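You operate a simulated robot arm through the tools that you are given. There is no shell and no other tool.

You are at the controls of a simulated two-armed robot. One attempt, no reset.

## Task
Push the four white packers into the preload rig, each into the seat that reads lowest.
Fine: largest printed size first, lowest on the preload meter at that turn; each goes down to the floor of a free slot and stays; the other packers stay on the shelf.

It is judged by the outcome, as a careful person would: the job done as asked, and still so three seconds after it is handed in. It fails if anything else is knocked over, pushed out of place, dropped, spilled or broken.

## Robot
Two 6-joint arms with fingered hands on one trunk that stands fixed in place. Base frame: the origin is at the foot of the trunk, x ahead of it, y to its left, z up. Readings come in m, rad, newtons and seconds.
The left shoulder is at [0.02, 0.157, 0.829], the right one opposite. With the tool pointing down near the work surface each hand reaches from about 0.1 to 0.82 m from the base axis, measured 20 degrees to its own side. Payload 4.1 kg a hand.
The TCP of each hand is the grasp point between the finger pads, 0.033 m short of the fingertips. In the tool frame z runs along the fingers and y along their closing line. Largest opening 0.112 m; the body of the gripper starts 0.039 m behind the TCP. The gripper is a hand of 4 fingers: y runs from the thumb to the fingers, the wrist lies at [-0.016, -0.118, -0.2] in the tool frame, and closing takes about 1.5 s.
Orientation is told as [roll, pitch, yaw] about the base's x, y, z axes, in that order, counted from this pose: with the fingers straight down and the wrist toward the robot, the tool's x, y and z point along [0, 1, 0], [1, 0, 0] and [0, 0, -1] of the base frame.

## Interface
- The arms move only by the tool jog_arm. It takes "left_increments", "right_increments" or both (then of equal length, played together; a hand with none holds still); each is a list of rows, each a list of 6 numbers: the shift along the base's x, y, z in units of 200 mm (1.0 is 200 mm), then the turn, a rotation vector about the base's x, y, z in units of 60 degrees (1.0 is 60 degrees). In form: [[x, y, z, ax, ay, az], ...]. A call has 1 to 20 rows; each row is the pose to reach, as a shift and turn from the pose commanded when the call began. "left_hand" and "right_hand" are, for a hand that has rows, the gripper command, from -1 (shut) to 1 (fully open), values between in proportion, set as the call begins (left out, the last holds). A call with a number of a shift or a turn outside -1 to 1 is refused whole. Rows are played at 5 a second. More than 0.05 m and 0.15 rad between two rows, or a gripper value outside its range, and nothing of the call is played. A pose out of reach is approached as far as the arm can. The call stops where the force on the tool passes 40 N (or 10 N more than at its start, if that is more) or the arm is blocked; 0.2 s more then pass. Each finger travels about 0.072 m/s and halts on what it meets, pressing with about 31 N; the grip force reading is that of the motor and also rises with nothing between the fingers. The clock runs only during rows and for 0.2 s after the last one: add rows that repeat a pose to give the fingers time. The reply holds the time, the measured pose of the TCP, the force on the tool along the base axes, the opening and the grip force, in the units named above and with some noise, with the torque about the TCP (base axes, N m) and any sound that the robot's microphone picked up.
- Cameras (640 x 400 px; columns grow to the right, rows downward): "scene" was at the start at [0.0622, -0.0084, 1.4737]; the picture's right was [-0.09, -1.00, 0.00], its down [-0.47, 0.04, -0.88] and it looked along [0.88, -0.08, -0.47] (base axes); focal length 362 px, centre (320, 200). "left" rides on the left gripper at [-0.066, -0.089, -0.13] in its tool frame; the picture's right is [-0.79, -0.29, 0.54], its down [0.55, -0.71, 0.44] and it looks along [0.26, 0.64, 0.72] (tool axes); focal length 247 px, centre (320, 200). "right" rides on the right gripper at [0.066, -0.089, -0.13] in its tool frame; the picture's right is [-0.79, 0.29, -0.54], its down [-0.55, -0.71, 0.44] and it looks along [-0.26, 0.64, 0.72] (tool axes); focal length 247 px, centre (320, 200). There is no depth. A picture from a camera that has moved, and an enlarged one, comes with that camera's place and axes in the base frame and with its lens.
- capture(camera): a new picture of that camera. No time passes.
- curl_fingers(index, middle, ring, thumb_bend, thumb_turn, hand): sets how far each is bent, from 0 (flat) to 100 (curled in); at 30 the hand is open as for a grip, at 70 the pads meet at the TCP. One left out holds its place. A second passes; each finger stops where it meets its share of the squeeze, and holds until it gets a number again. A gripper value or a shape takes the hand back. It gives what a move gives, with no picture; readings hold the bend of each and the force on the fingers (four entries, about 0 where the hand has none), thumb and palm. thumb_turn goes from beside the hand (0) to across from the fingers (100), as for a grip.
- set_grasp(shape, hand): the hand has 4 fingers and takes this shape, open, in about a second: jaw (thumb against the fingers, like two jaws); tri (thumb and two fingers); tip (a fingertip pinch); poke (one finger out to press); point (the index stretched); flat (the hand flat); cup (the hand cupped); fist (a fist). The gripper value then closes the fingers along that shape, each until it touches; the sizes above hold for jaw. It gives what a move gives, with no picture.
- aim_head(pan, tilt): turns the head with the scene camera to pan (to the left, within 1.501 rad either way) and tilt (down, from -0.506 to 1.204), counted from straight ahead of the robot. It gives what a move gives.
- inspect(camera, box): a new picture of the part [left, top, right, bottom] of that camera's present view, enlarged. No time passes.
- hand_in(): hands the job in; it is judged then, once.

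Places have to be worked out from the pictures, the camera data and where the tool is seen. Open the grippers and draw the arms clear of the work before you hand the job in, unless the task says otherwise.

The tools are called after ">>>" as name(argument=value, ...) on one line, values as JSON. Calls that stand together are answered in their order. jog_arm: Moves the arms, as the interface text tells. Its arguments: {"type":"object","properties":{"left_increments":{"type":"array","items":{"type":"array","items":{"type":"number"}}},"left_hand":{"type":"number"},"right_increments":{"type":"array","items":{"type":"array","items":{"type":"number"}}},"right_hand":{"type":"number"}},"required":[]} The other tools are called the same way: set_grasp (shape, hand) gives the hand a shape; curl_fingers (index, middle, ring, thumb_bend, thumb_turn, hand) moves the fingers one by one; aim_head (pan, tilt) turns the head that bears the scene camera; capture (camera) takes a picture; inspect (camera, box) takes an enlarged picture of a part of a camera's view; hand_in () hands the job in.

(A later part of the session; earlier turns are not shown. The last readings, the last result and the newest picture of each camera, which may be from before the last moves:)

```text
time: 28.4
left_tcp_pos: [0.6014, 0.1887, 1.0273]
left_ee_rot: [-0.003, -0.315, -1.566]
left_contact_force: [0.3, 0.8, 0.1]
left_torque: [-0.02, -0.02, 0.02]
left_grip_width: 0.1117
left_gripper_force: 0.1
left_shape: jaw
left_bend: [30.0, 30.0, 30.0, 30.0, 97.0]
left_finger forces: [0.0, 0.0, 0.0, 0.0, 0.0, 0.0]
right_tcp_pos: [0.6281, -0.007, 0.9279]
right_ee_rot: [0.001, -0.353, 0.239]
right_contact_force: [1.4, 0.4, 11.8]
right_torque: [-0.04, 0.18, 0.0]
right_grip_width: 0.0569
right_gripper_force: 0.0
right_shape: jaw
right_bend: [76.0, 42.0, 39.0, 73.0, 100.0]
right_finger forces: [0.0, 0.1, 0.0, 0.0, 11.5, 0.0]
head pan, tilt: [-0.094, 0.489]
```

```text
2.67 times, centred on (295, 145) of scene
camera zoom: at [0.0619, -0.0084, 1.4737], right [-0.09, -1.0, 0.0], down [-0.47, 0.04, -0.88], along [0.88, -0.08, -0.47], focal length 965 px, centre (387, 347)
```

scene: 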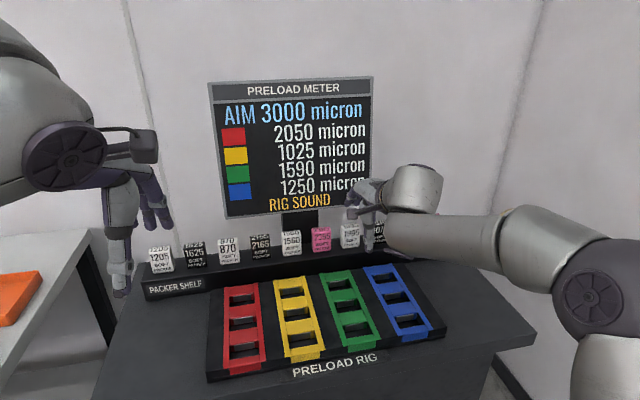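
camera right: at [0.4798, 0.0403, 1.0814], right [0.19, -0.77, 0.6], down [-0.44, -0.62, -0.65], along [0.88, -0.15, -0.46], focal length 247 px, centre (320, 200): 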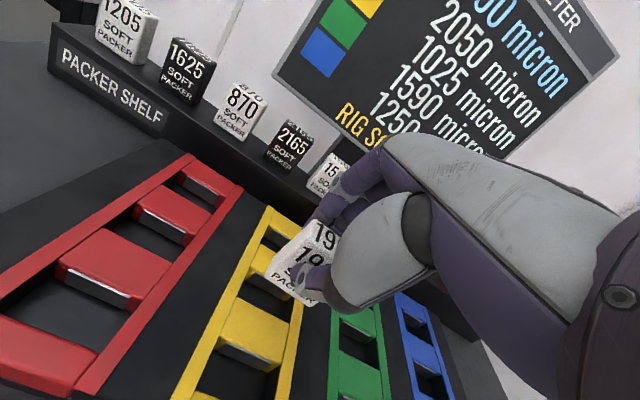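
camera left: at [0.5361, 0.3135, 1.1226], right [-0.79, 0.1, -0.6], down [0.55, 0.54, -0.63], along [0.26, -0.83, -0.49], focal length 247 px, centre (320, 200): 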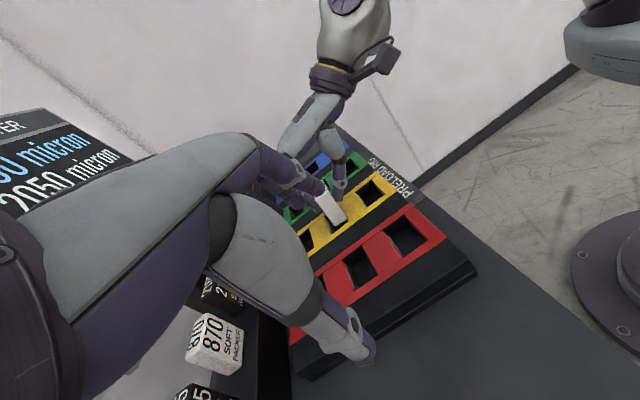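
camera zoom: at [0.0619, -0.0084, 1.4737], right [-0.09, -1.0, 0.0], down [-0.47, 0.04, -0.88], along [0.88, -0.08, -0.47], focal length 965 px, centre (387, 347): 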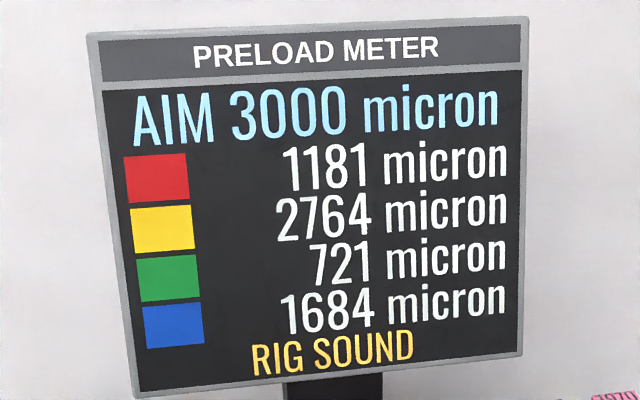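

Released and standing in the slot; the thumb tip presses on the bar (11 N), so I lift straight up now.

>>> jog_arm(right_increments=[[0, 0, 0.05, 0, 0, 0], [0, 0, 0.15, 0, 0, 0], [0, 0, 0.3, 0, 0, 0], [0, -0.05, 0.5, 0, 0, 0], [0, -0.2, 0.6, 0, 0, 0], [0, -0.4, 0.6, 0, 0, 0], [0, -0.4, 0.6, 0, 0, 0]])

>>> inspect(camera="left", box=[310, 170, 390, 240])

>>> capture(camera="scene")

>>> inspect(camera="scene", box=[260, 270, 340, 320])

```text
time: 30.0
left_tcp_pos: [0.6015, 0.1904, 1.0274]
left_ee_rot: [-0.001, -0.313, -1.566]
left_contact_force: [-0.4, 0.2, -0.2]
left_torque: [0.0, -0.02, 0.0]
left_grip_width: 0.1112
left_gripper_force: 0.1
left_shape: jaw
left_bend: [30.0, 30.0, 30.0, 30.0, 97.0]
left_finger forces: [0.0, 0.1, 0.0, 0.0, 0.0, 0.1]
right_tcp_pos: [0.6275, -0.0885, 1.0469]
right_ee_rot: [0.001, -0.35, 0.242]
right_contact_force: [0.0, 0.8, -0.4]
right_torque: [0.0, -0.02, -0.01]
right_grip_width: 0.0614
right_gripper_force: 0.0
right_shape: jaw
right_bend: [76.0, 42.0, 39.0, 68.0, 100.0]
right_finger forces: [0.0, 0.0, 0.0, 0.0, 0.0, 0.0]
head pan, tilt: [-0.094, 0.489]
```

```text
5.71 times, centred on (350, 205) of left
camera zoom: at [0.536, 0.3135, 1.1226], right [-0.79, 0.1, -0.6], down [0.55, 0.54, -0.63], along [0.26, -0.83, -0.49], focal length 1411 px, centre (149, 171)
```

zoom: 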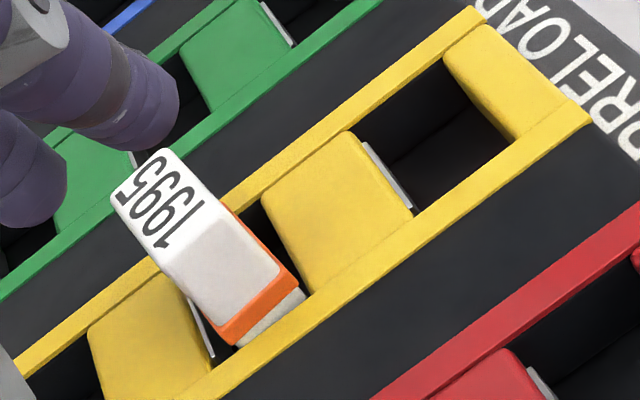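

```text
taken
```

scene: 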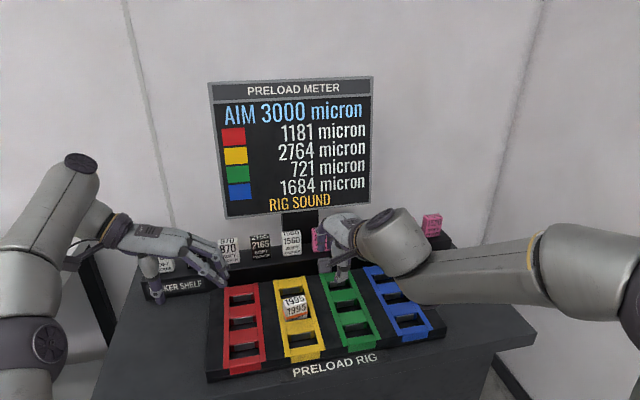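

```text
8.00 times, centred on (300, 295) of scene
camera zoom: at [0.0622, -0.0083, 1.4737], right [-0.09, -1.0, 0.0], down [-0.47, 0.04, -0.88], along [0.88, -0.08, -0.47], focal length 2894 px, centre (480, -560)
```

zoom: 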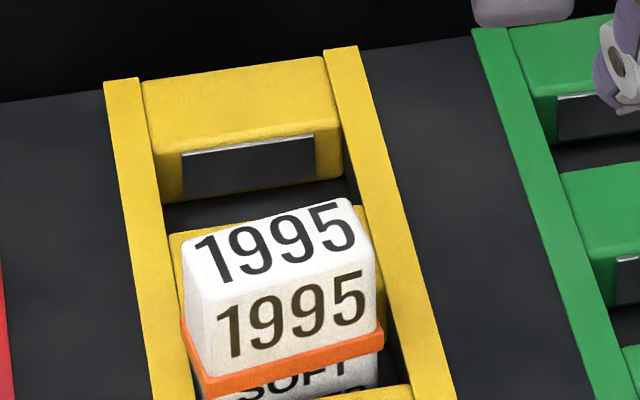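

1995 stands in the yellow slot and the meter is stable; green (721) is lowest, so 1560 goes to green. I'll move the right hand toward 1560 (≈(0.83,-0.007)), keeping yaw 0.24 so the pads meet it flush.

>>> jog_arm(right_increments=[[0.15, 0.08, 0.0, 0, 0, 0], [0.3, 0.16, 0.0, 0, 0, 0], [0.45, 0.24, 0.0, 0, 0, 0], [0.6, 0.32, 0.0, 0, 0, 0], [0.75, 0.38, -0.02, 0, 0, 0], [0.85, 0.43, -0.05, 0, 0, 0], [0.85, 0.43, -0.05, 0, 0, 0]], right_hand=0.43)

>>> capture(camera="right")

>>> inspect(camera="scene", box=[230, 190, 390, 290])

>>> capture(camera="left")

```text
time: 31.6
left_tcp_pos: [0.6013, 0.1883, 1.0272]
left_ee_rot: [-0.002, -0.314, -1.565]
left_contact_force: [-0.8, 0.0, 0.7]
left_torque: [0.02, 0.0, -0.02]
left_grip_width: 0.1116
left_gripper_force: 0.1
left_shape: jaw
left_bend: [30.0, 30.0, 30.0, 30.0, 97.0]
left_finger forces: [0.1, 0.0, 0.0, 0.1, 0.0, 0.0]
right_tcp_pos: [0.7961, -0.001, 1.0356]
right_ee_rot: [0.0, -0.349, 0.242]
right_contact_force: [-0.8, -0.2, 0.3]
right_torque: [0.04, -0.04, 0.0]
right_grip_width: 0.0799
right_gripper_force: 0.1
right_shape: jaw
right_bend: [26.0, 36.0, 34.0, 58.0, 99.0]
right_finger forces: [0.1, 0.1, 0.0, 0.0, 0.0, 0.0]
head pan, tilt: [-0.094, 0.489]
```

```text
taken
camera right: at [0.6544, 0.0324, 1.1277], right [0.27, -0.75, 0.6], down [-0.37, -0.66, -0.65], along [0.89, -0.05, -0.46], focal length 247 px, centre (320, 200)
```

right: 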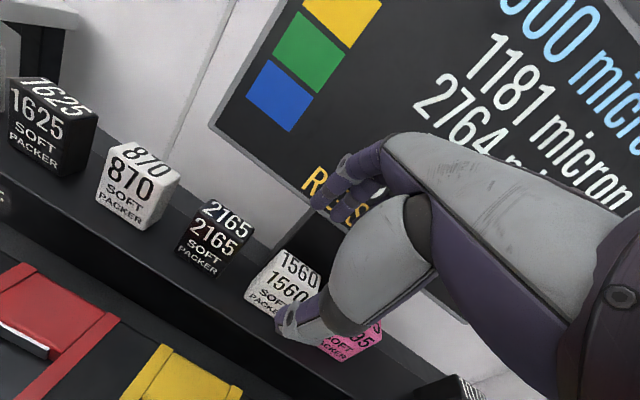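

```text
4.00 times, centred on (310, 240) of scene
camera zoom: at [0.0621, -0.0084, 1.4737], right [-0.09, -1.0, 0.0], down [-0.47, 0.04, -0.88], along [0.88, -0.08, -0.47], focal length 1447 px, centre (360, 40)
```

zoom: 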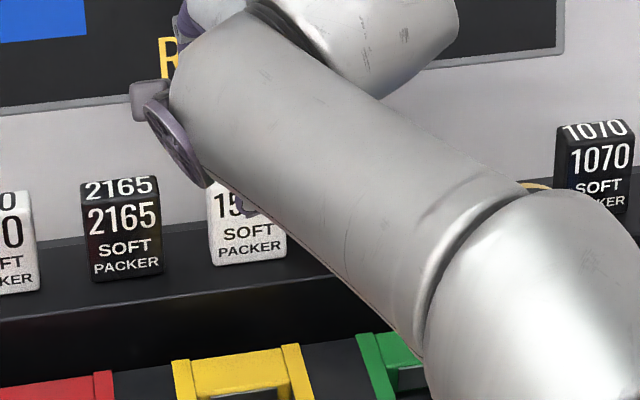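

```text
taken
camera left: at [0.536, 0.3134, 1.1227], right [-0.79, 0.1, -0.6], down [0.55, 0.54, -0.63], along [0.26, -0.83, -0.49], focal length 247 px, centre (320, 200)
```

left: 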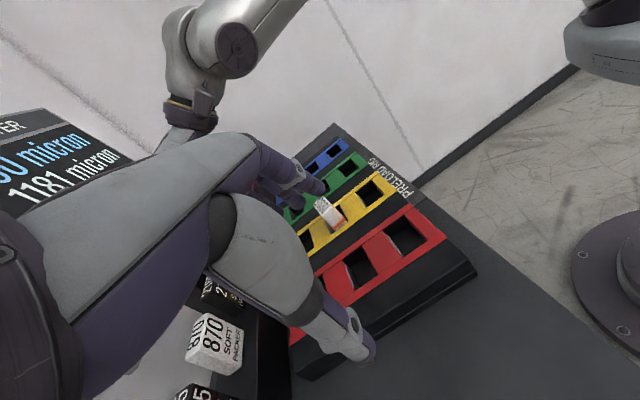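

1560's corner agrees with the estimate. Forward over it, then straight down to grip height.

>>> jog_arm(right_increments=[[0.07, 0.0, -0.02, 0, 0, 0], [0.12, 0.0, -0.04, 0, 0, 0], [0.125, 0.0, -0.12, 0, 0, 0], [0.13, -0.005, -0.2, 0, 0, 0], [0.135, -0.005, -0.29, 0, 0, 0], [0.135, -0.005, -0.29, 0, 0, 0]])

>>> inspect(camera="right", box=[180, 180, 440, 360])

>>> inspect(camera="scene", box=[230, 190, 390, 290])

```text
time: 33.0
left_tcp_pos: [0.6013, 0.1891, 1.0268]
left_ee_rot: [-0.001, -0.314, -1.565]
left_contact_force: [-0.2, 0.4, 0.1]
left_torque: [-0.01, -0.03, -0.01]
left_grip_width: 0.1117
left_gripper_force: 0.0
left_shape: jaw
left_bend: [30.0, 30.0, 30.0, 30.0, 97.0]
left_finger forces: [0.0, 0.0, 0.0, 0.1, 0.1, 0.1]
right_tcp_pos: [0.822, -0.0012, 0.9766]
right_ee_rot: [0.0, -0.348, 0.242]
right_contact_force: [0.8, -0.8, 0.0]
right_torque: [-0.02, -0.01, -0.02]
right_grip_width: 0.0796
right_gripper_force: 0.0
right_shape: jaw
right_bend: [26.0, 36.0, 34.0, 58.0, 99.0]
right_finger forces: [0.1, 0.2, 0.0, 0.1, 0.0, 0.1]
right hand out of reach, approached as far as the arm can: row 1, 2, 3, 4
head pan, tilt: [-0.094, 0.489]
```

```text
2.22 times, centred on (310, 270) of right
camera zoom: at [0.6798, 0.0319, 1.0686], right [0.27, -0.75, 0.6], down [-0.37, -0.66, -0.65], along [0.89, -0.05, -0.46], focal length 549 px, centre (342, 44)
```

zoom: 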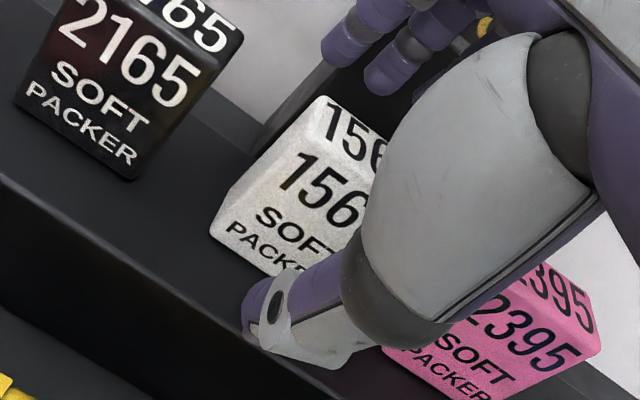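

```text
4.00 times, centred on (310, 240) of scene
camera zoom: at [0.0622, -0.0083, 1.4737], right [-0.09, -1.0, 0.0], down [-0.47, 0.04, -0.88], along [0.88, -0.08, -0.47], focal length 1447 px, centre (360, 40)
```

zoom: 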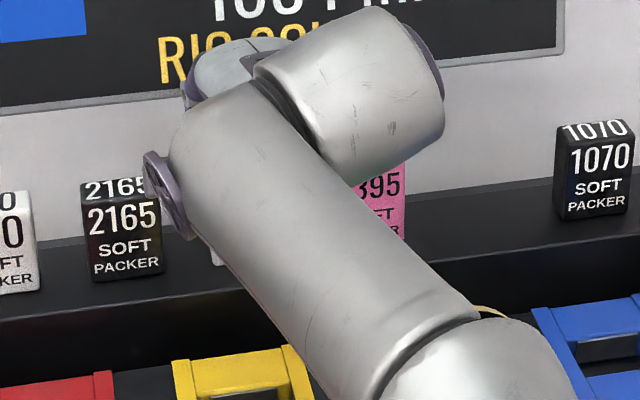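

View matches the earlier successful grip. Closing.

>>> jog_arm(right_increments=[[0, 0, 0, 0, 0, 0], [0, 0, 0, 0, 0, 0], [0, 0, 0, 0, 0, 0], [0, 0, 0, 0, 0, 0], [0, 0, 0, 0, 0, 0], [0, 0, 0, 0, 0, 0], [0, 0, 0, 0, 0, 0]], right_hand=-1)

>>> inspect(camera="right", box=[180, 180, 440, 360])

```text
time: 34.6
left_tcp_pos: [0.6026, 0.19, 1.025]
left_ee_rot: [-0.003, -0.313, -1.565]
left_contact_force: [0.1, -0.3, -0.4]
left_torque: [0.01, -0.02, 0.02]
left_grip_width: 0.1117
left_gripper_force: 0.0
left_shape: jaw
left_bend: [30.0, 30.0, 30.0, 30.0, 97.0]
left_finger forces: [0.0, 0.0, 0.0, 0.0, 0.0, 0.0]
right_tcp_pos: [0.822, -0.0016, 0.977]
right_ee_rot: [0.001, -0.35, 0.24]
right_contact_force: [-0.9, -0.9, 0.1]
right_torque: [-0.05, 0.04, 0.01]
right_grip_width: 0.0201
right_gripper_force: 31.1
right_shape: jaw
right_bend: [74.0, 62.0, 62.0, 74.0, 100.0]
right_finger forces: [15.5, 7.7, 3.2, 0.0, 26.9, 0.0]
head pan, tilt: [-0.094, 0.489]
```

```text
2.22 times, centred on (310, 270) of right
camera zoom: at [0.6797, 0.0319, 1.069], right [0.27, -0.75, 0.6], down [-0.37, -0.66, -0.65], along [0.89, -0.05, -0.46], focal length 549 px, centre (342, 44)
```

zoom: 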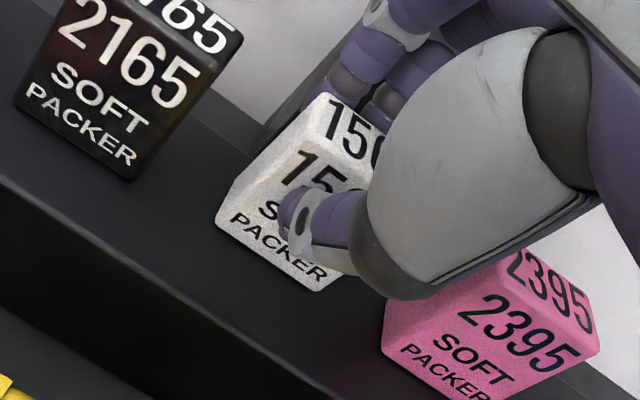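

Firm grip again. Lift and carry back over the rig, high above the seated packer.

>>> jog_arm(right_increments=[[0, 0, 0.05, 0, 0, 0], [0, 0, 0.12, 0, 0, 0], [-0.08, 0, 0.22, 0, 0, 0], [-0.2, -0.05, 0.32, 0, 0, 0], [-0.35, -0.15, 0.35, 0, 0, 0], [-0.5, -0.27, 0.35, 0, 0, 0], [-0.65, -0.4, 0.35, 0, 0, 0], [-0.8, -0.52, 0.35, 0, 0, 0], [-0.95, -0.6, 0.35, 0, 0, 0], [-0.95, -0.6, 0.35, 0, 0, 0]])

>>> capture(camera="scene")

>>> capture(camera="right")

>>> capture(camera="left")

```text
time: 36.8
left_tcp_pos: [0.6014, 0.1899, 1.0267]
left_ee_rot: [-0.002, -0.314, -1.566]
left_contact_force: [0.2, 0.0, -0.2]
left_torque: [0.03, 0.0, -0.01]
left_grip_width: 0.1119
left_gripper_force: 0.1
left_shape: jaw
left_bend: [30.0, 30.0, 30.0, 30.0, 97.0]
left_finger forces: [0.1, 0.0, 0.0, 0.0, 0.1, 0.0]
right_tcp_pos: [0.6328, -0.1237, 1.0477]
right_ee_rot: [-0.001, -0.348, 0.241]
right_contact_force: [0.1, 0.3, -0.4]
right_torque: [-0.01, 0.0, 0.01]
right_grip_width: 0.0197
right_gripper_force: 30.8
right_shape: jaw
right_bend: [74.0, 62.0, 63.0, 74.0, 100.0]
right_finger forces: [15.3, 7.4, 3.3, 0.0, 26.1, 0.1]
right hand out of reach, approached as far as the arm can: row 1, 2
head pan, tilt: [-0.094, 0.489]
```

```text
taken
```

scene: 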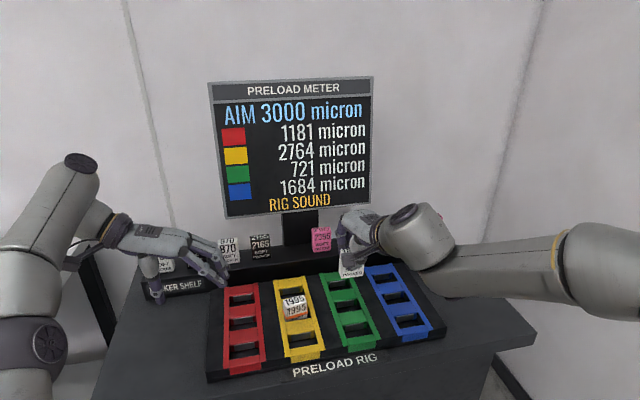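

```text
taken
camera right: at [0.4919, -0.0892, 1.1402], right [0.27, -0.75, 0.6], down [-0.37, -0.66, -0.65], along [0.89, -0.05, -0.46], focal length 247 px, centre (320, 200)
```

right: 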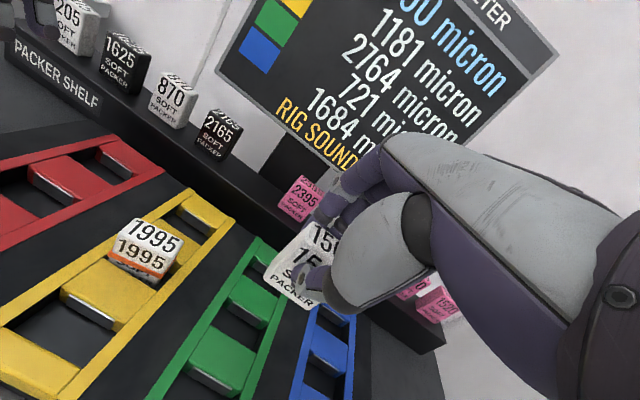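

```text
taken
camera left: at [0.5361, 0.3135, 1.1225], right [-0.79, 0.1, -0.6], down [0.55, 0.54, -0.63], along [0.26, -0.83, -0.49], focal length 247 px, centre (320, 200)
```

left: 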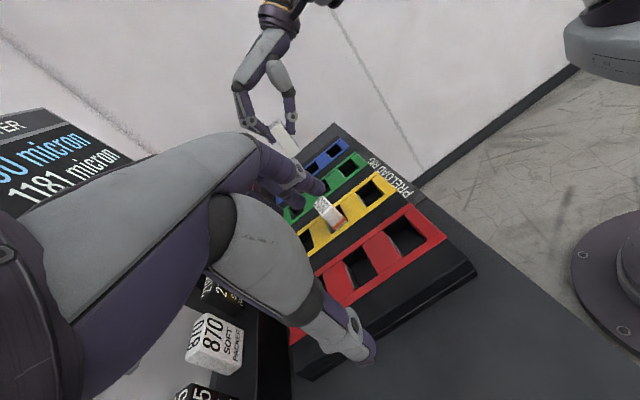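

Rig is unobstructed in the scene view; I'll zoom on the green seat to fix its near slot.

>>> inspect(camera="scene", box=[310, 310, 390, 360])

>>> inspect(camera="scene", box=[370, 290, 450, 340])

>>> inspect(camera="scene", box=[210, 320, 290, 370])

>>> inspect(camera="left", box=[300, 120, 420, 220])

```text
8.00 times, centred on (350, 335) of scene
camera zoom: at [0.0623, -0.0083, 1.4737], right [-0.09, -1.0, 0.0], down [-0.47, 0.04, -0.88], along [0.88, -0.08, -0.47], focal length 2894 px, centre (80, -880)
```

zoom: 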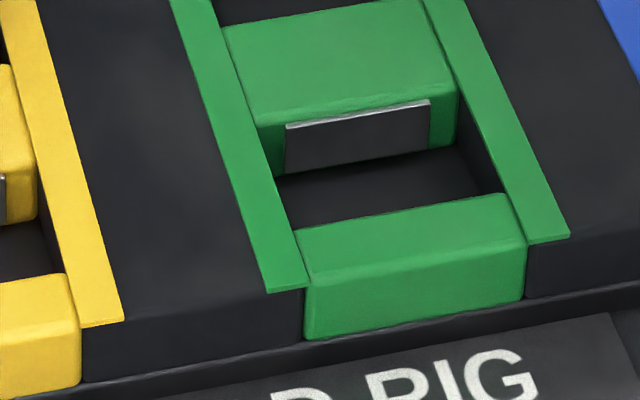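

```text
8.00 times, centred on (410, 315) of scene
camera zoom: at [0.0623, -0.0083, 1.4737], right [-0.09, -1.0, 0.0], down [-0.47, 0.04, -0.88], along [0.88, -0.08, -0.47], focal length 2894 px, centre (-400, -720)
```

zoom: 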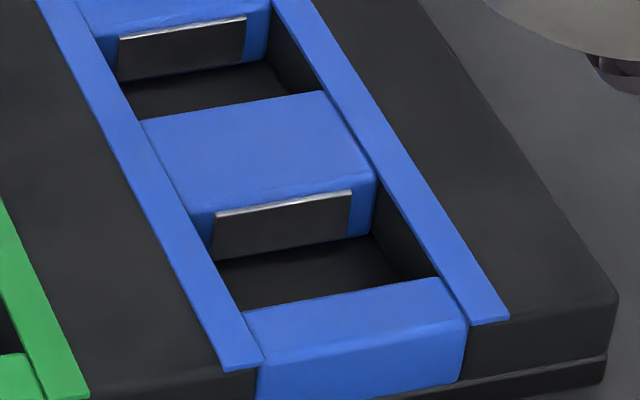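

```text
8.00 times, centred on (250, 345) of scene
camera zoom: at [0.0623, -0.0083, 1.4737], right [-0.09, -1.0, 0.0], down [-0.47, 0.04, -0.88], along [0.88, -0.08, -0.47], focal length 2894 px, centre (880, -960)
```

zoom: 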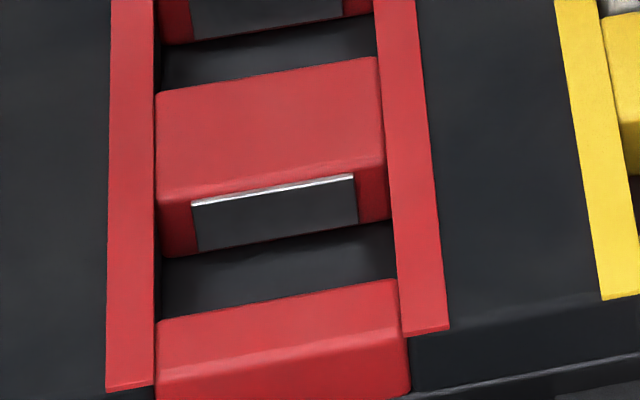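

```text
4.00 times, centred on (360, 170) of left
camera zoom: at [0.5361, 0.3135, 1.1225], right [-0.79, 0.1, -0.6], down [0.55, 0.54, -0.63], along [0.26, -0.83, -0.49], focal length 988 px, centre (160, 320)
```

zoom: 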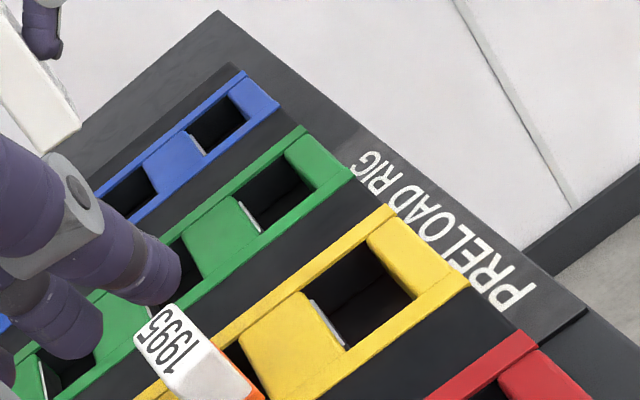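

Green near-slot centre works out at (0.5836, -0.1345), so the TCP target is (0.573, -0.129). Moving there with the packer's bottom about 20 mm above the rig.

>>> jog_arm(right_increments=[[-0.12, -0.01, 0.0, 0, 0, 0], [-0.24, -0.02, -0.05, 0, 0, 0], [-0.299, -0.0265, -0.15, 0, 0, 0], [-0.299, -0.0265, -0.25, 0, 0, 0], [-0.299, -0.0265, -0.36, 0, 0, 0], [-0.299, -0.0265, -0.36, 0, 0, 0]])

>>> inspect(camera="left", box=[320, 120, 400, 180])

>>> inspect(camera="scene", box=[310, 310, 390, 360])

>>> inspect(camera="right", box=[220, 220, 380, 340])

```text
time: 38.2
left_tcp_pos: [0.6031, 0.1894, 1.0267]
left_ee_rot: [-0.003, -0.315, -1.564]
left_contact_force: [0.0, -0.3, 0.9]
left_torque: [-0.02, -0.02, -0.03]
left_grip_width: 0.1114
left_gripper_force: 0.1
left_shape: jaw
left_bend: [30.0, 30.0, 30.0, 30.0, 97.0]
left_finger forces: [0.1, 0.0, 0.0, 0.0, 0.0, 0.0]
right_tcp_pos: [0.576, -0.1151, 0.9876]
right_ee_rot: [-0.009, -0.338, 0.233]
right_contact_force: [-0.2, -0.1, -0.9]
right_torque: [-0.03, 0.04, 0.01]
right_grip_width: 0.0197
right_gripper_force: 30.7
right_shape: jaw
right_bend: [74.0, 62.0, 63.0, 74.0, 100.0]
right_finger forces: [15.4, 7.4, 3.2, 0.0, 26.1, 0.0]
right hand out of reach, approached as far as the arm can: row 4, 5, 6
head pan, tilt: [-0.094, 0.489]
```

```text
6.67 times, centred on (360, 150) of left
camera zoom: at [0.536, 0.3135, 1.1226], right [-0.79, 0.1, -0.6], down [0.55, 0.54, -0.63], along [0.26, -0.83, -0.49], focal length 1646 px, centre (53, 533)
```

zoom: 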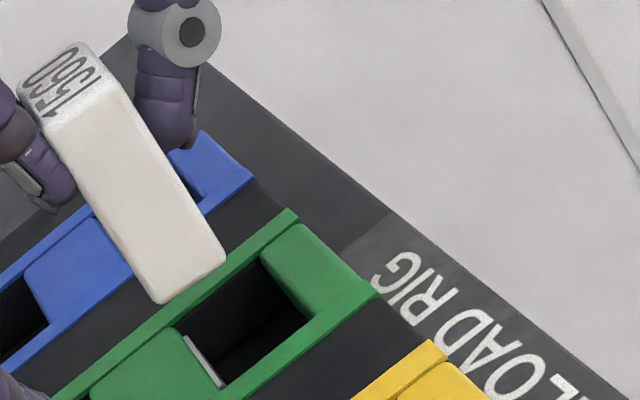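

```text
8.00 times, centred on (350, 335) of scene
camera zoom: at [0.0622, -0.0084, 1.4737], right [-0.09, -1.0, 0.0], down [-0.47, 0.04, -0.88], along [0.88, -0.08, -0.47], focal length 2894 px, centre (80, -880)
```

zoom: 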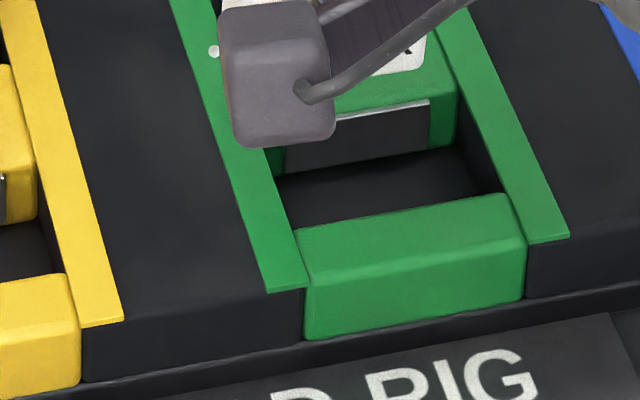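

```text
3.33 times, centred on (300, 280) of right
camera zoom: at [0.4359, -0.0775, 1.0804], right [0.27, -0.75, 0.61], down [-0.38, -0.66, -0.64], along [0.88, -0.06, -0.46], focal length 823 px, centre (387, -67)
```

zoom: 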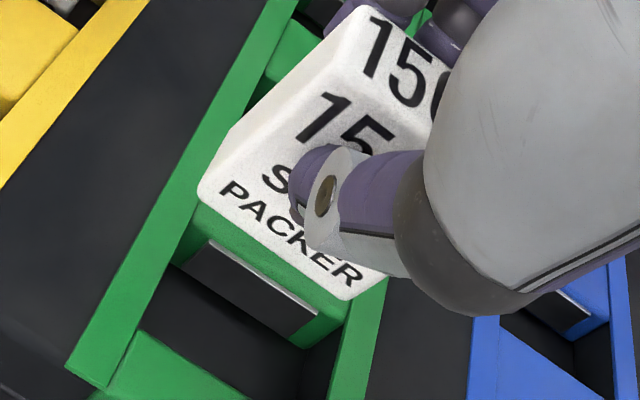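

The near slot is inside the arm's minimum reach, so I'll use green's middle slot, centre about (0.652, -0.126). Moving up and forward to TCP (0.6415, -0.1203) and restoring the orientation.

>>> jog_arm(right_increments=[[0.08, -0.006, 0.06, 0.004, -0.005, 0.004], [0.2, -0.015, 0.06, 0.0086, -0.0115, 0.0076], [0.3275, -0.026, 0.04, 0.0086, -0.0115, 0.0076], [0.3275, -0.026, -0.02, 0.0086, -0.0115, 0.0076], [0.3275, -0.026, -0.06, 0.0086, -0.0115, 0.0076], [0.3275, -0.026, -0.06, 0.0086, -0.0115, 0.0076]])

>>> inspect(camera="left", box=[290, 130, 370, 190])

>>> inspect(camera="scene", box=[310, 280, 390, 330])

>>> inspect(camera="right", box=[220, 220, 380, 340])

```text
time: 39.6
left_tcp_pos: [0.6017, 0.1898, 1.0258]
left_ee_rot: [-0.002, -0.314, -1.565]
left_contact_force: [-0.5, 1.7, 0.2]
left_torque: [0.0, 0.02, 0.02]
left_grip_width: 0.1117
left_gripper_force: 0.0
left_shape: jaw
left_bend: [30.0, 30.0, 30.0, 30.0, 97.0]
left_finger forces: [0.0, 0.1, 0.0, 0.0, 0.0, 0.0]
right_tcp_pos: [0.6564, -0.1255, 0.9894]
right_ee_rot: [-0.02, -0.317, 0.225]
right_contact_force: [0.3, -0.3, 0.3]
right_torque: [-0.01, 0.0, -0.01]
right_grip_width: 0.0197
right_gripper_force: 30.7
right_shape: jaw
right_bend: [74.0, 62.0, 63.0, 74.0, 100.0]
right_finger forces: [15.3, 7.4, 3.1, 0.0, 26.0, 0.1]
right hand out of reach, approached as far as the arm can: row 2, 3, 4, 5, 6
head pan, tilt: [-0.094, 0.489]
```

```text
6.67 times, centred on (330, 160) of left
camera zoom: at [0.5359, 0.3135, 1.1226], right [-0.79, 0.1, -0.6], down [0.55, 0.54, -0.63], along [0.26, -0.83, -0.49], focal length 1646 px, centre (253, 467)
```

zoom: 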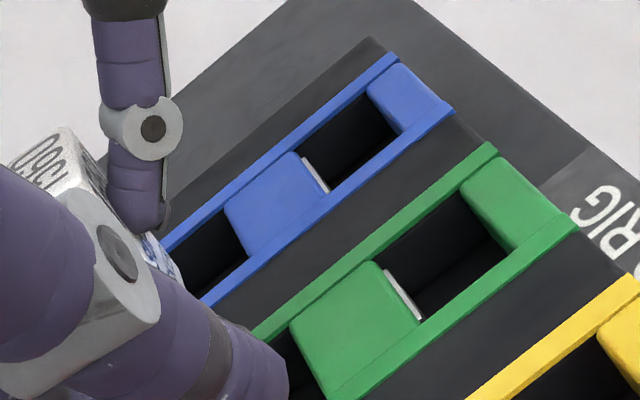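

```text
8.00 times, centred on (350, 305) of scene
camera zoom: at [0.0621, -0.0083, 1.4737], right [-0.09, -1.0, 0.0], down [-0.47, 0.04, -0.88], along [0.88, -0.08, -0.47], focal length 2894 px, centre (80, -640)
```

zoom: 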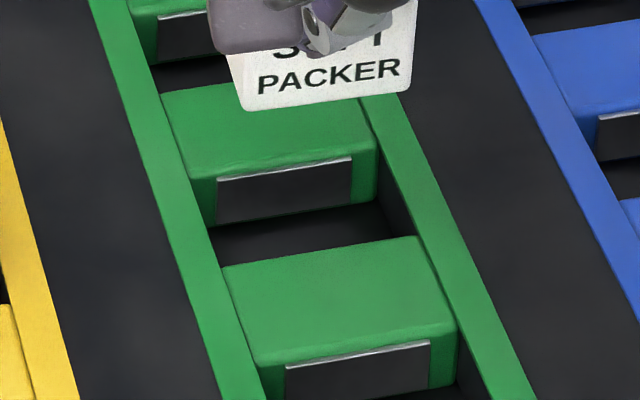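

```text
3.33 times, centred on (300, 280) of right
camera zoom: at [0.5163, -0.0853, 1.0826], right [0.27, -0.74, 0.62], down [-0.4, -0.67, -0.62], along [0.87, -0.08, -0.48], focal length 823 px, centre (387, -67)
```

zoom: 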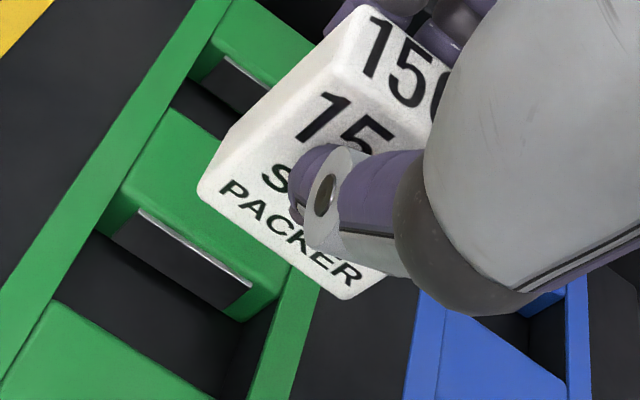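

The arm has a joint limit low and close in at this yaw (pose drifted slightly). I'll go up first to recover the pose and then try green's far slot, where the arm is more extended.

>>> jog_arm(right_increments=[[0.04, 0.01, 0.1, 0, 0, 0], [0.1, 0.02, 0.2, 0, 0, 0], [0.15, 0.03, 0.28, 0, 0, 0], [0.15, 0.03, 0.28, 0, 0, 0]])

```text
time: 40.6
left_tcp_pos: [0.6017, 0.1901, 1.026]
left_ee_rot: [-0.002, -0.313, -1.566]
left_contact_force: [-0.8, -0.6, -0.8]
left_torque: [-0.01, 0.02, -0.02]
left_grip_width: 0.1115
left_gripper_force: 0.0
left_shape: jaw
left_bend: [30.0, 30.0, 30.0, 30.0, 97.0]
left_finger forces: [0.1, 0.1, 0.0, 0.0, 0.0, 0.1]
right_tcp_pos: [0.6721, -0.1128, 1.0312]
right_ee_rot: [0.007, -0.364, 0.247]
right_contact_force: [0.2, 0.2, -1.2]
right_torque: [-0.01, -0.01, -0.02]
right_grip_width: 0.0196
right_gripper_force: 31.2
right_shape: jaw
right_bend: [74.0, 62.0, 63.0, 74.0, 100.0]
right_finger forces: [15.4, 7.4, 3.2, 0.1, 26.0, 0.1]
head pan, tilt: [-0.094, 0.489]
```

Pose recovered. Now moving above green's far slot: TCP about (0.710, -0.1125, 0.975), yaw +0.047 to square the packer.

>>> jog_arm(right_increments=[[0.1, 0.0, 0.0, -0.006, 0.012, 0.02], [0.188, 0.0015, 0.0, -0.006, 0.012, 0.045], [0.188, 0.0015, -0.1, -0.006, 0.012, 0.045], [0.188, 0.0015, -0.2, -0.006, 0.012, 0.045], [0.188, 0.0015, -0.27, -0.006, 0.012, 0.045], [0.188, 0.0015, -0.27, -0.006, 0.012, 0.045]])

>>> inspect(camera="scene", box=[310, 260, 390, 310])

>>> inspect(camera="right", box=[220, 220, 380, 340])

>>> capture(camera="left")

```text
time: 42.0
left_tcp_pos: [0.6031, 0.188, 1.0259]
left_ee_rot: [0.0, -0.315, -1.566]
left_contact_force: [0.5, 0.2, -0.2]
left_torque: [-0.01, -0.01, -0.03]
left_grip_width: 0.1117
left_gripper_force: 0.0
left_shape: jaw
left_bend: [30.0, 30.0, 30.0, 30.0, 97.0]
left_finger forces: [0.1, 0.0, 0.0, 0.0, 0.0, 0.0]
right_tcp_pos: [0.712, -0.1102, 0.9812]
right_ee_rot: [-0.003, -0.343, 0.29]
right_contact_force: [-0.9, -0.9, -0.9]
right_torque: [0.0, 0.03, -0.03]
right_grip_width: 0.0196
right_gripper_force: 30.7
right_shape: jaw
right_bend: [74.0, 62.0, 63.0, 74.0, 100.0]
right_finger forces: [15.4, 7.3, 3.2, 0.1, 25.9, 0.0]
right hand out of reach, approached as far as the arm can: row 5, 6
head pan, tilt: [-0.094, 0.489]
```

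```text
8.00 times, centred on (350, 285) of scene
camera zoom: at [0.0622, -0.0084, 1.4737], right [-0.09, -1.0, 0.0], down [-0.47, 0.04, -0.88], along [0.88, -0.08, -0.47], focal length 2894 px, centre (80, -480)
```

zoom: 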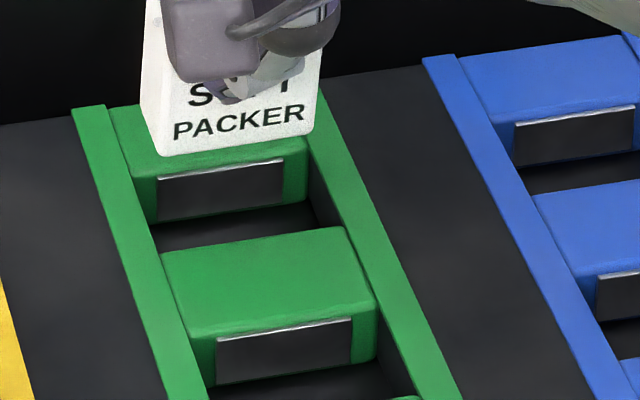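

```text
3.33 times, centred on (300, 280) of right
camera zoom: at [0.5691, -0.083, 1.0733], right [0.31, -0.73, 0.6], down [-0.34, -0.68, -0.65], along [0.89, -0.01, -0.46], focal length 823 px, centre (387, -67)
```

zoom: 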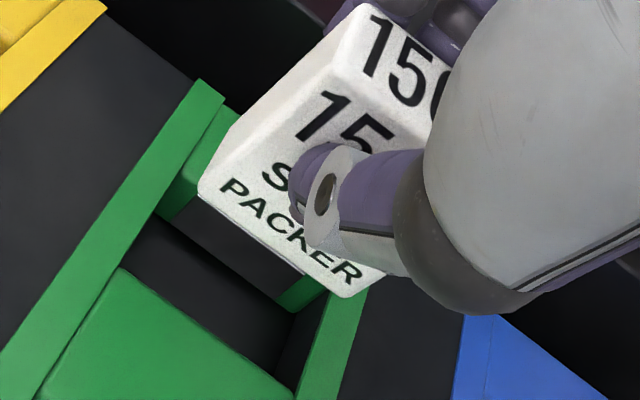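

```text
taken
camera left: at [0.536, 0.3134, 1.1226], right [-0.79, 0.1, -0.6], down [0.55, 0.54, -0.63], along [0.26, -0.83, -0.49], focal length 247 px, centre (320, 200)
```

left: 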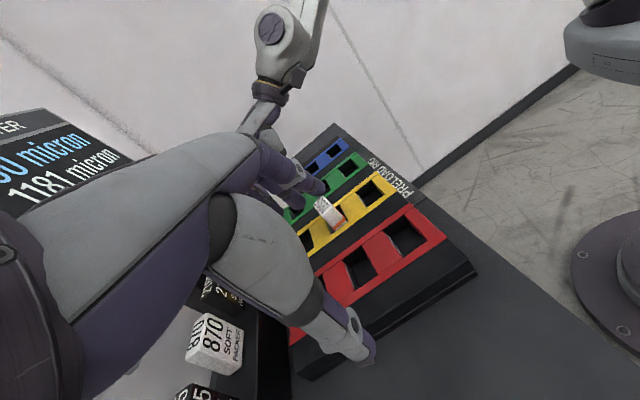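

The limit here seems tied to the hand's yaw relative to the arm. The slot tolerates several degrees of packer yaw error, so I'll test whether a smaller hand yaw (0.20) lets the arm go lower while still above the rig.

>>> jog_arm(right_increments=[[0, 0, 0.03, 0, 0, -0.04], [0, 0, 0.03, 0, 0, -0.085], [0, 0, -0.02, 0, 0, -0.085], [0, 0, -0.06, 0, 0, -0.085], [0, 0, -0.09, 0, 0, -0.085], [0, 0, -0.09, 0, 0, -0.085]])

>>> inspect(camera="scene", box=[310, 260, 390, 310])

>>> inspect(camera="right", box=[220, 220, 380, 340])

```text
time: 43.4
left_tcp_pos: [0.6017, 0.1891, 1.0259]
left_ee_rot: [-0.002, -0.315, -1.565]
left_contact_force: [-0.8, 0.3, 0.4]
left_torque: [-0.01, -0.02, 0.02]
left_grip_width: 0.1114
left_gripper_force: 0.0
left_shape: jaw
left_bend: [30.0, 30.0, 30.0, 30.0, 97.0]
left_finger forces: [0.0, 0.0, 0.1, 0.1, 0.0, 0.0]
right_tcp_pos: [0.7123, -0.1095, 0.9629]
right_ee_rot: [0.003, -0.349, 0.206]
right_contact_force: [0.6, -0.5, -0.7]
right_torque: [0.0, 0.01, 0.0]
right_grip_width: 0.0197
right_gripper_force: 31.0
right_shape: jaw
right_bend: [74.0, 62.0, 63.0, 74.0, 100.0]
right_finger forces: [15.3, 7.3, 3.3, 0.0, 26.0, 0.0]
head pan, tilt: [-0.094, 0.489]
```

```text
8.00 times, centred on (350, 285) of scene
camera zoom: at [0.0622, -0.0084, 1.4737], right [-0.09, -1.0, 0.0], down [-0.47, 0.04, -0.88], along [0.88, -0.08, -0.47], focal length 2894 px, centre (80, -480)
```

zoom: 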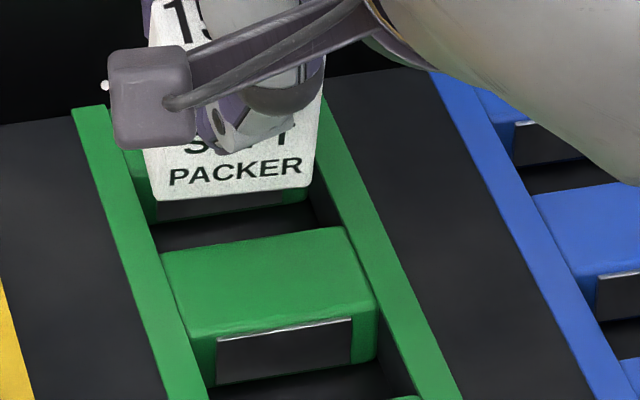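

```text
3.33 times, centred on (300, 280) of right
camera zoom: at [0.5708, -0.0718, 1.0544], right [0.25, -0.76, 0.6], down [-0.39, -0.65, -0.65], along [0.89, -0.08, -0.46], focal length 823 px, centre (387, -67)
```

zoom: 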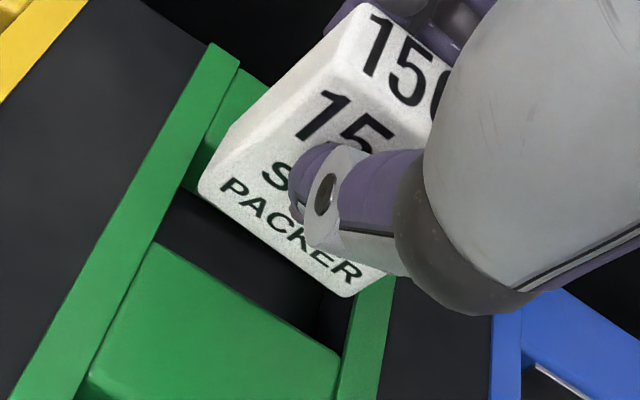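

With yaw 0.206 the arm reaches lower, and the packer's yaw error is only about 3.5°. Shifting -2.5 mm x, -3 mm y to centre, then lowering into the slot gently.

>>> jog_arm(right_increments=[[-0.012, -0.015, 0, 0, 0, 0], [-0.012, -0.015, -0.02, 0, 0, 0], [-0.012, -0.015, -0.04, 0, 0, 0], [-0.012, -0.015, -0.06, 0, 0, 0], [-0.012, -0.015, -0.08, 0, 0, 0], [-0.012, -0.015, -0.08, 0, 0, 0]])

>>> inspect(camera="scene", box=[310, 260, 390, 310])

>>> inspect(camera="right", box=[220, 220, 380, 340])

```text
time: 44.8
left_tcp_pos: [0.602, 0.1897, 1.0265]
left_ee_rot: [0.0, -0.313, -1.565]
left_contact_force: [0.3, 0.8, -0.3]
left_torque: [0.01, -0.02, -0.01]
left_grip_width: 0.1117
left_gripper_force: 0.1
left_shape: jaw
left_bend: [30.0, 30.0, 30.0, 30.0, 97.0]
left_finger forces: [0.0, 0.0, 0.0, 0.1, 0.1, 0.1]
right_tcp_pos: [0.7101, -0.1126, 0.9471]
right_ee_rot: [0.004, -0.348, 0.206]
right_contact_force: [1.0, 0.0, -0.3]
right_torque: [-0.01, -0.01, 0.04]
right_grip_width: 0.0195
right_gripper_force: 30.6
right_shape: jaw
right_bend: [74.0, 62.0, 63.0, 74.0, 100.0]
right_finger forces: [15.3, 7.6, 3.4, 0.1, 25.6, 0.0]
head pan, tilt: [-0.094, 0.489]
```

```text
8.00 times, centred on (350, 285) of scene
camera zoom: at [0.0622, -0.0083, 1.4737], right [-0.09, -1.0, 0.0], down [-0.47, 0.04, -0.88], along [0.88, -0.08, -0.47], focal length 2894 px, centre (80, -480)
```

zoom: 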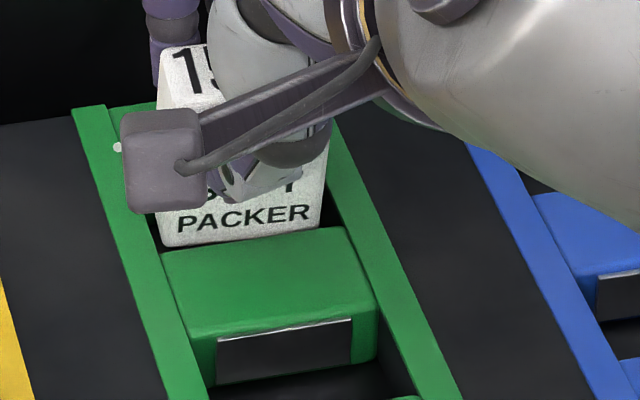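

```text
3.33 times, centred on (300, 280) of right
camera zoom: at [0.5684, -0.0744, 1.0384], right [0.25, -0.76, 0.6], down [-0.39, -0.65, -0.65], along [0.89, -0.08, -0.46], focal length 823 px, centre (387, -67)
```

zoom: 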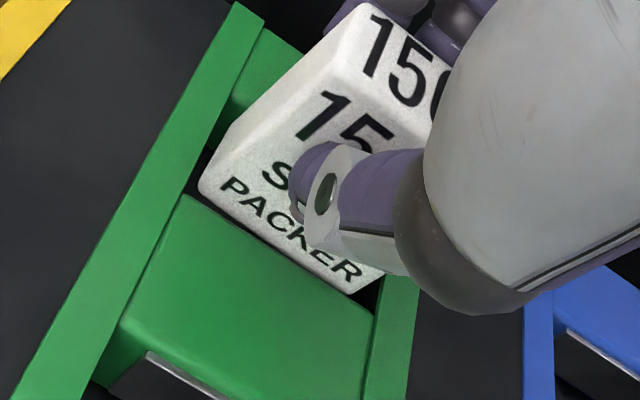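

No contact; it's entering the slot. Continuing down, 1 mm forward.

>>> jog_arm(right_increments=[[0.006, 0, -0.02, 0, 0, 0], [0.006, 0, -0.04, 0, 0, 0], [0.006, 0, -0.06, 0, 0, 0], [0.006, 0, -0.08, 0, 0, 0], [0.006, 0, -0.08, 0, 0, 0]])

>>> inspect(camera="scene", box=[310, 260, 390, 310])

>>> inspect(camera="right", box=[220, 220, 380, 340])

>>> inspect(camera="scene", box=[200, 70, 390, 220])

```text
time: 46.0
left_tcp_pos: [0.6012, 0.1893, 1.0264]
left_ee_rot: [-0.003, -0.315, -1.567]
left_contact_force: [0.0, -0.2, -0.7]
left_torque: [0.02, 0.03, 0.0]
left_grip_width: 0.1117
left_gripper_force: 0.0
left_shape: jaw
left_bend: [30.0, 30.0, 30.0, 30.0, 97.0]
left_finger forces: [0.0, 0.0, 0.0, 0.0, 0.0, 0.0]
right_tcp_pos: [0.7108, -0.1118, 0.9323]
right_ee_rot: [0.003, -0.346, 0.206]
right_contact_force: [3.1, 0.2, 1.0]
right_torque: [-0.02, -0.09, 0.08]
right_grip_width: 0.0195
right_gripper_force: 31.8
right_shape: jaw
right_bend: [74.0, 62.0, 63.0, 74.0, 100.0]
right_finger forces: [15.3, 8.3, 3.9, 0.0, 25.3, 0.1]
head pan, tilt: [-0.094, 0.489]
```

```text
8.00 times, centred on (350, 285) of scene
camera zoom: at [0.0622, -0.0083, 1.4737], right [-0.09, -1.0, 0.0], down [-0.47, 0.04, -0.88], along [0.88, -0.08, -0.47], focal length 2894 px, centre (80, -480)
```

zoom: 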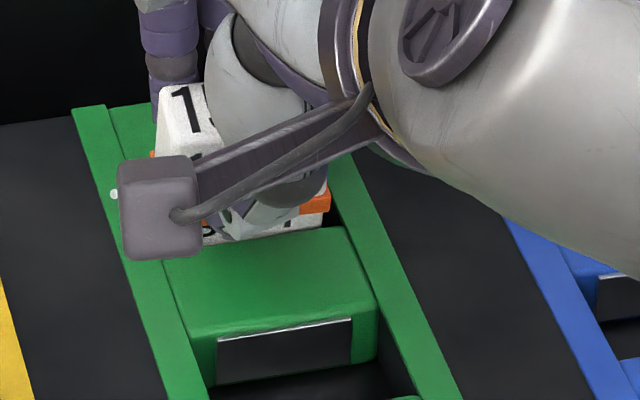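

```text
3.33 times, centred on (300, 280) of right
camera zoom: at [0.57, -0.0739, 1.0234], right [0.24, -0.76, 0.6], down [-0.4, -0.65, -0.65], along [0.88, -0.08, -0.46], focal length 823 px, centre (387, -67)
```

zoom: 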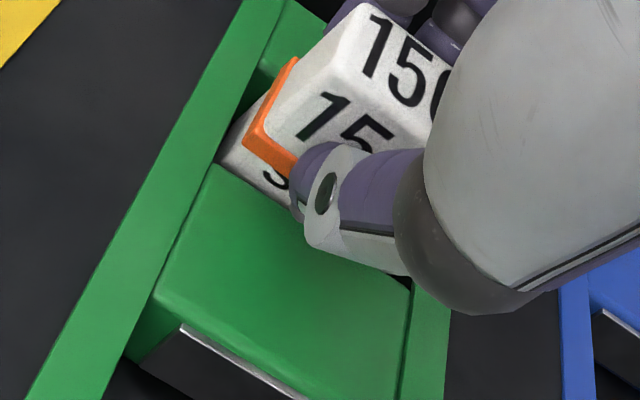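

```text
2.67 times, centred on (295, 145) of scene
camera zoom: at [0.0622, -0.0083, 1.4737], right [-0.09, -1.0, 0.0], down [-0.47, 0.04, -0.88], along [0.88, -0.08, -0.47], focal length 965 px, centre (387, 347)
```

zoom: 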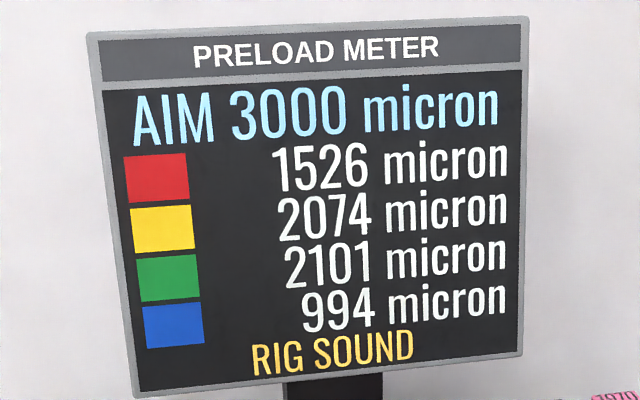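

Registered: green 2101; blue is now lowest at 994. I'll nudge 3 mm further down to be sure it's on the floor, then release.

>>> jog_arm(right_increments=[[0, 0, -0.01, 0, 0, 0], [0, 0, -0.018, 0, 0, 0], [0, 0, -0.018, 0, 0, 0]])

```text
time: 46.8
left_tcp_pos: [0.602, 0.1886, 1.0264]
left_ee_rot: [-0.001, -0.312, -1.566]
left_contact_force: [-0.4, -0.1, 0.2]
left_torque: [0.06, -0.01, -0.02]
left_grip_width: 0.1114
left_gripper_force: 0.0
left_shape: jaw
left_bend: [30.0, 30.0, 30.0, 30.0, 97.0]
left_finger forces: [0.0, 0.1, 0.0, 0.0, 0.1, 0.1]
right_tcp_pos: [0.7113, -0.1118, 0.9297]
right_ee_rot: [0.0, -0.348, 0.202]
right_contact_force: [2.4, 1.3, 9.0]
right_torque: [-0.09, -0.15, 0.08]
right_grip_width: 0.0195
right_gripper_force: 31.1
right_shape: jaw
right_bend: [74.0, 62.0, 63.0, 75.0, 100.0]
right_finger forces: [16.8, 9.2, 4.2, 0.0, 26.7, 0.1]
head pan, tilt: [-0.094, 0.489]
```

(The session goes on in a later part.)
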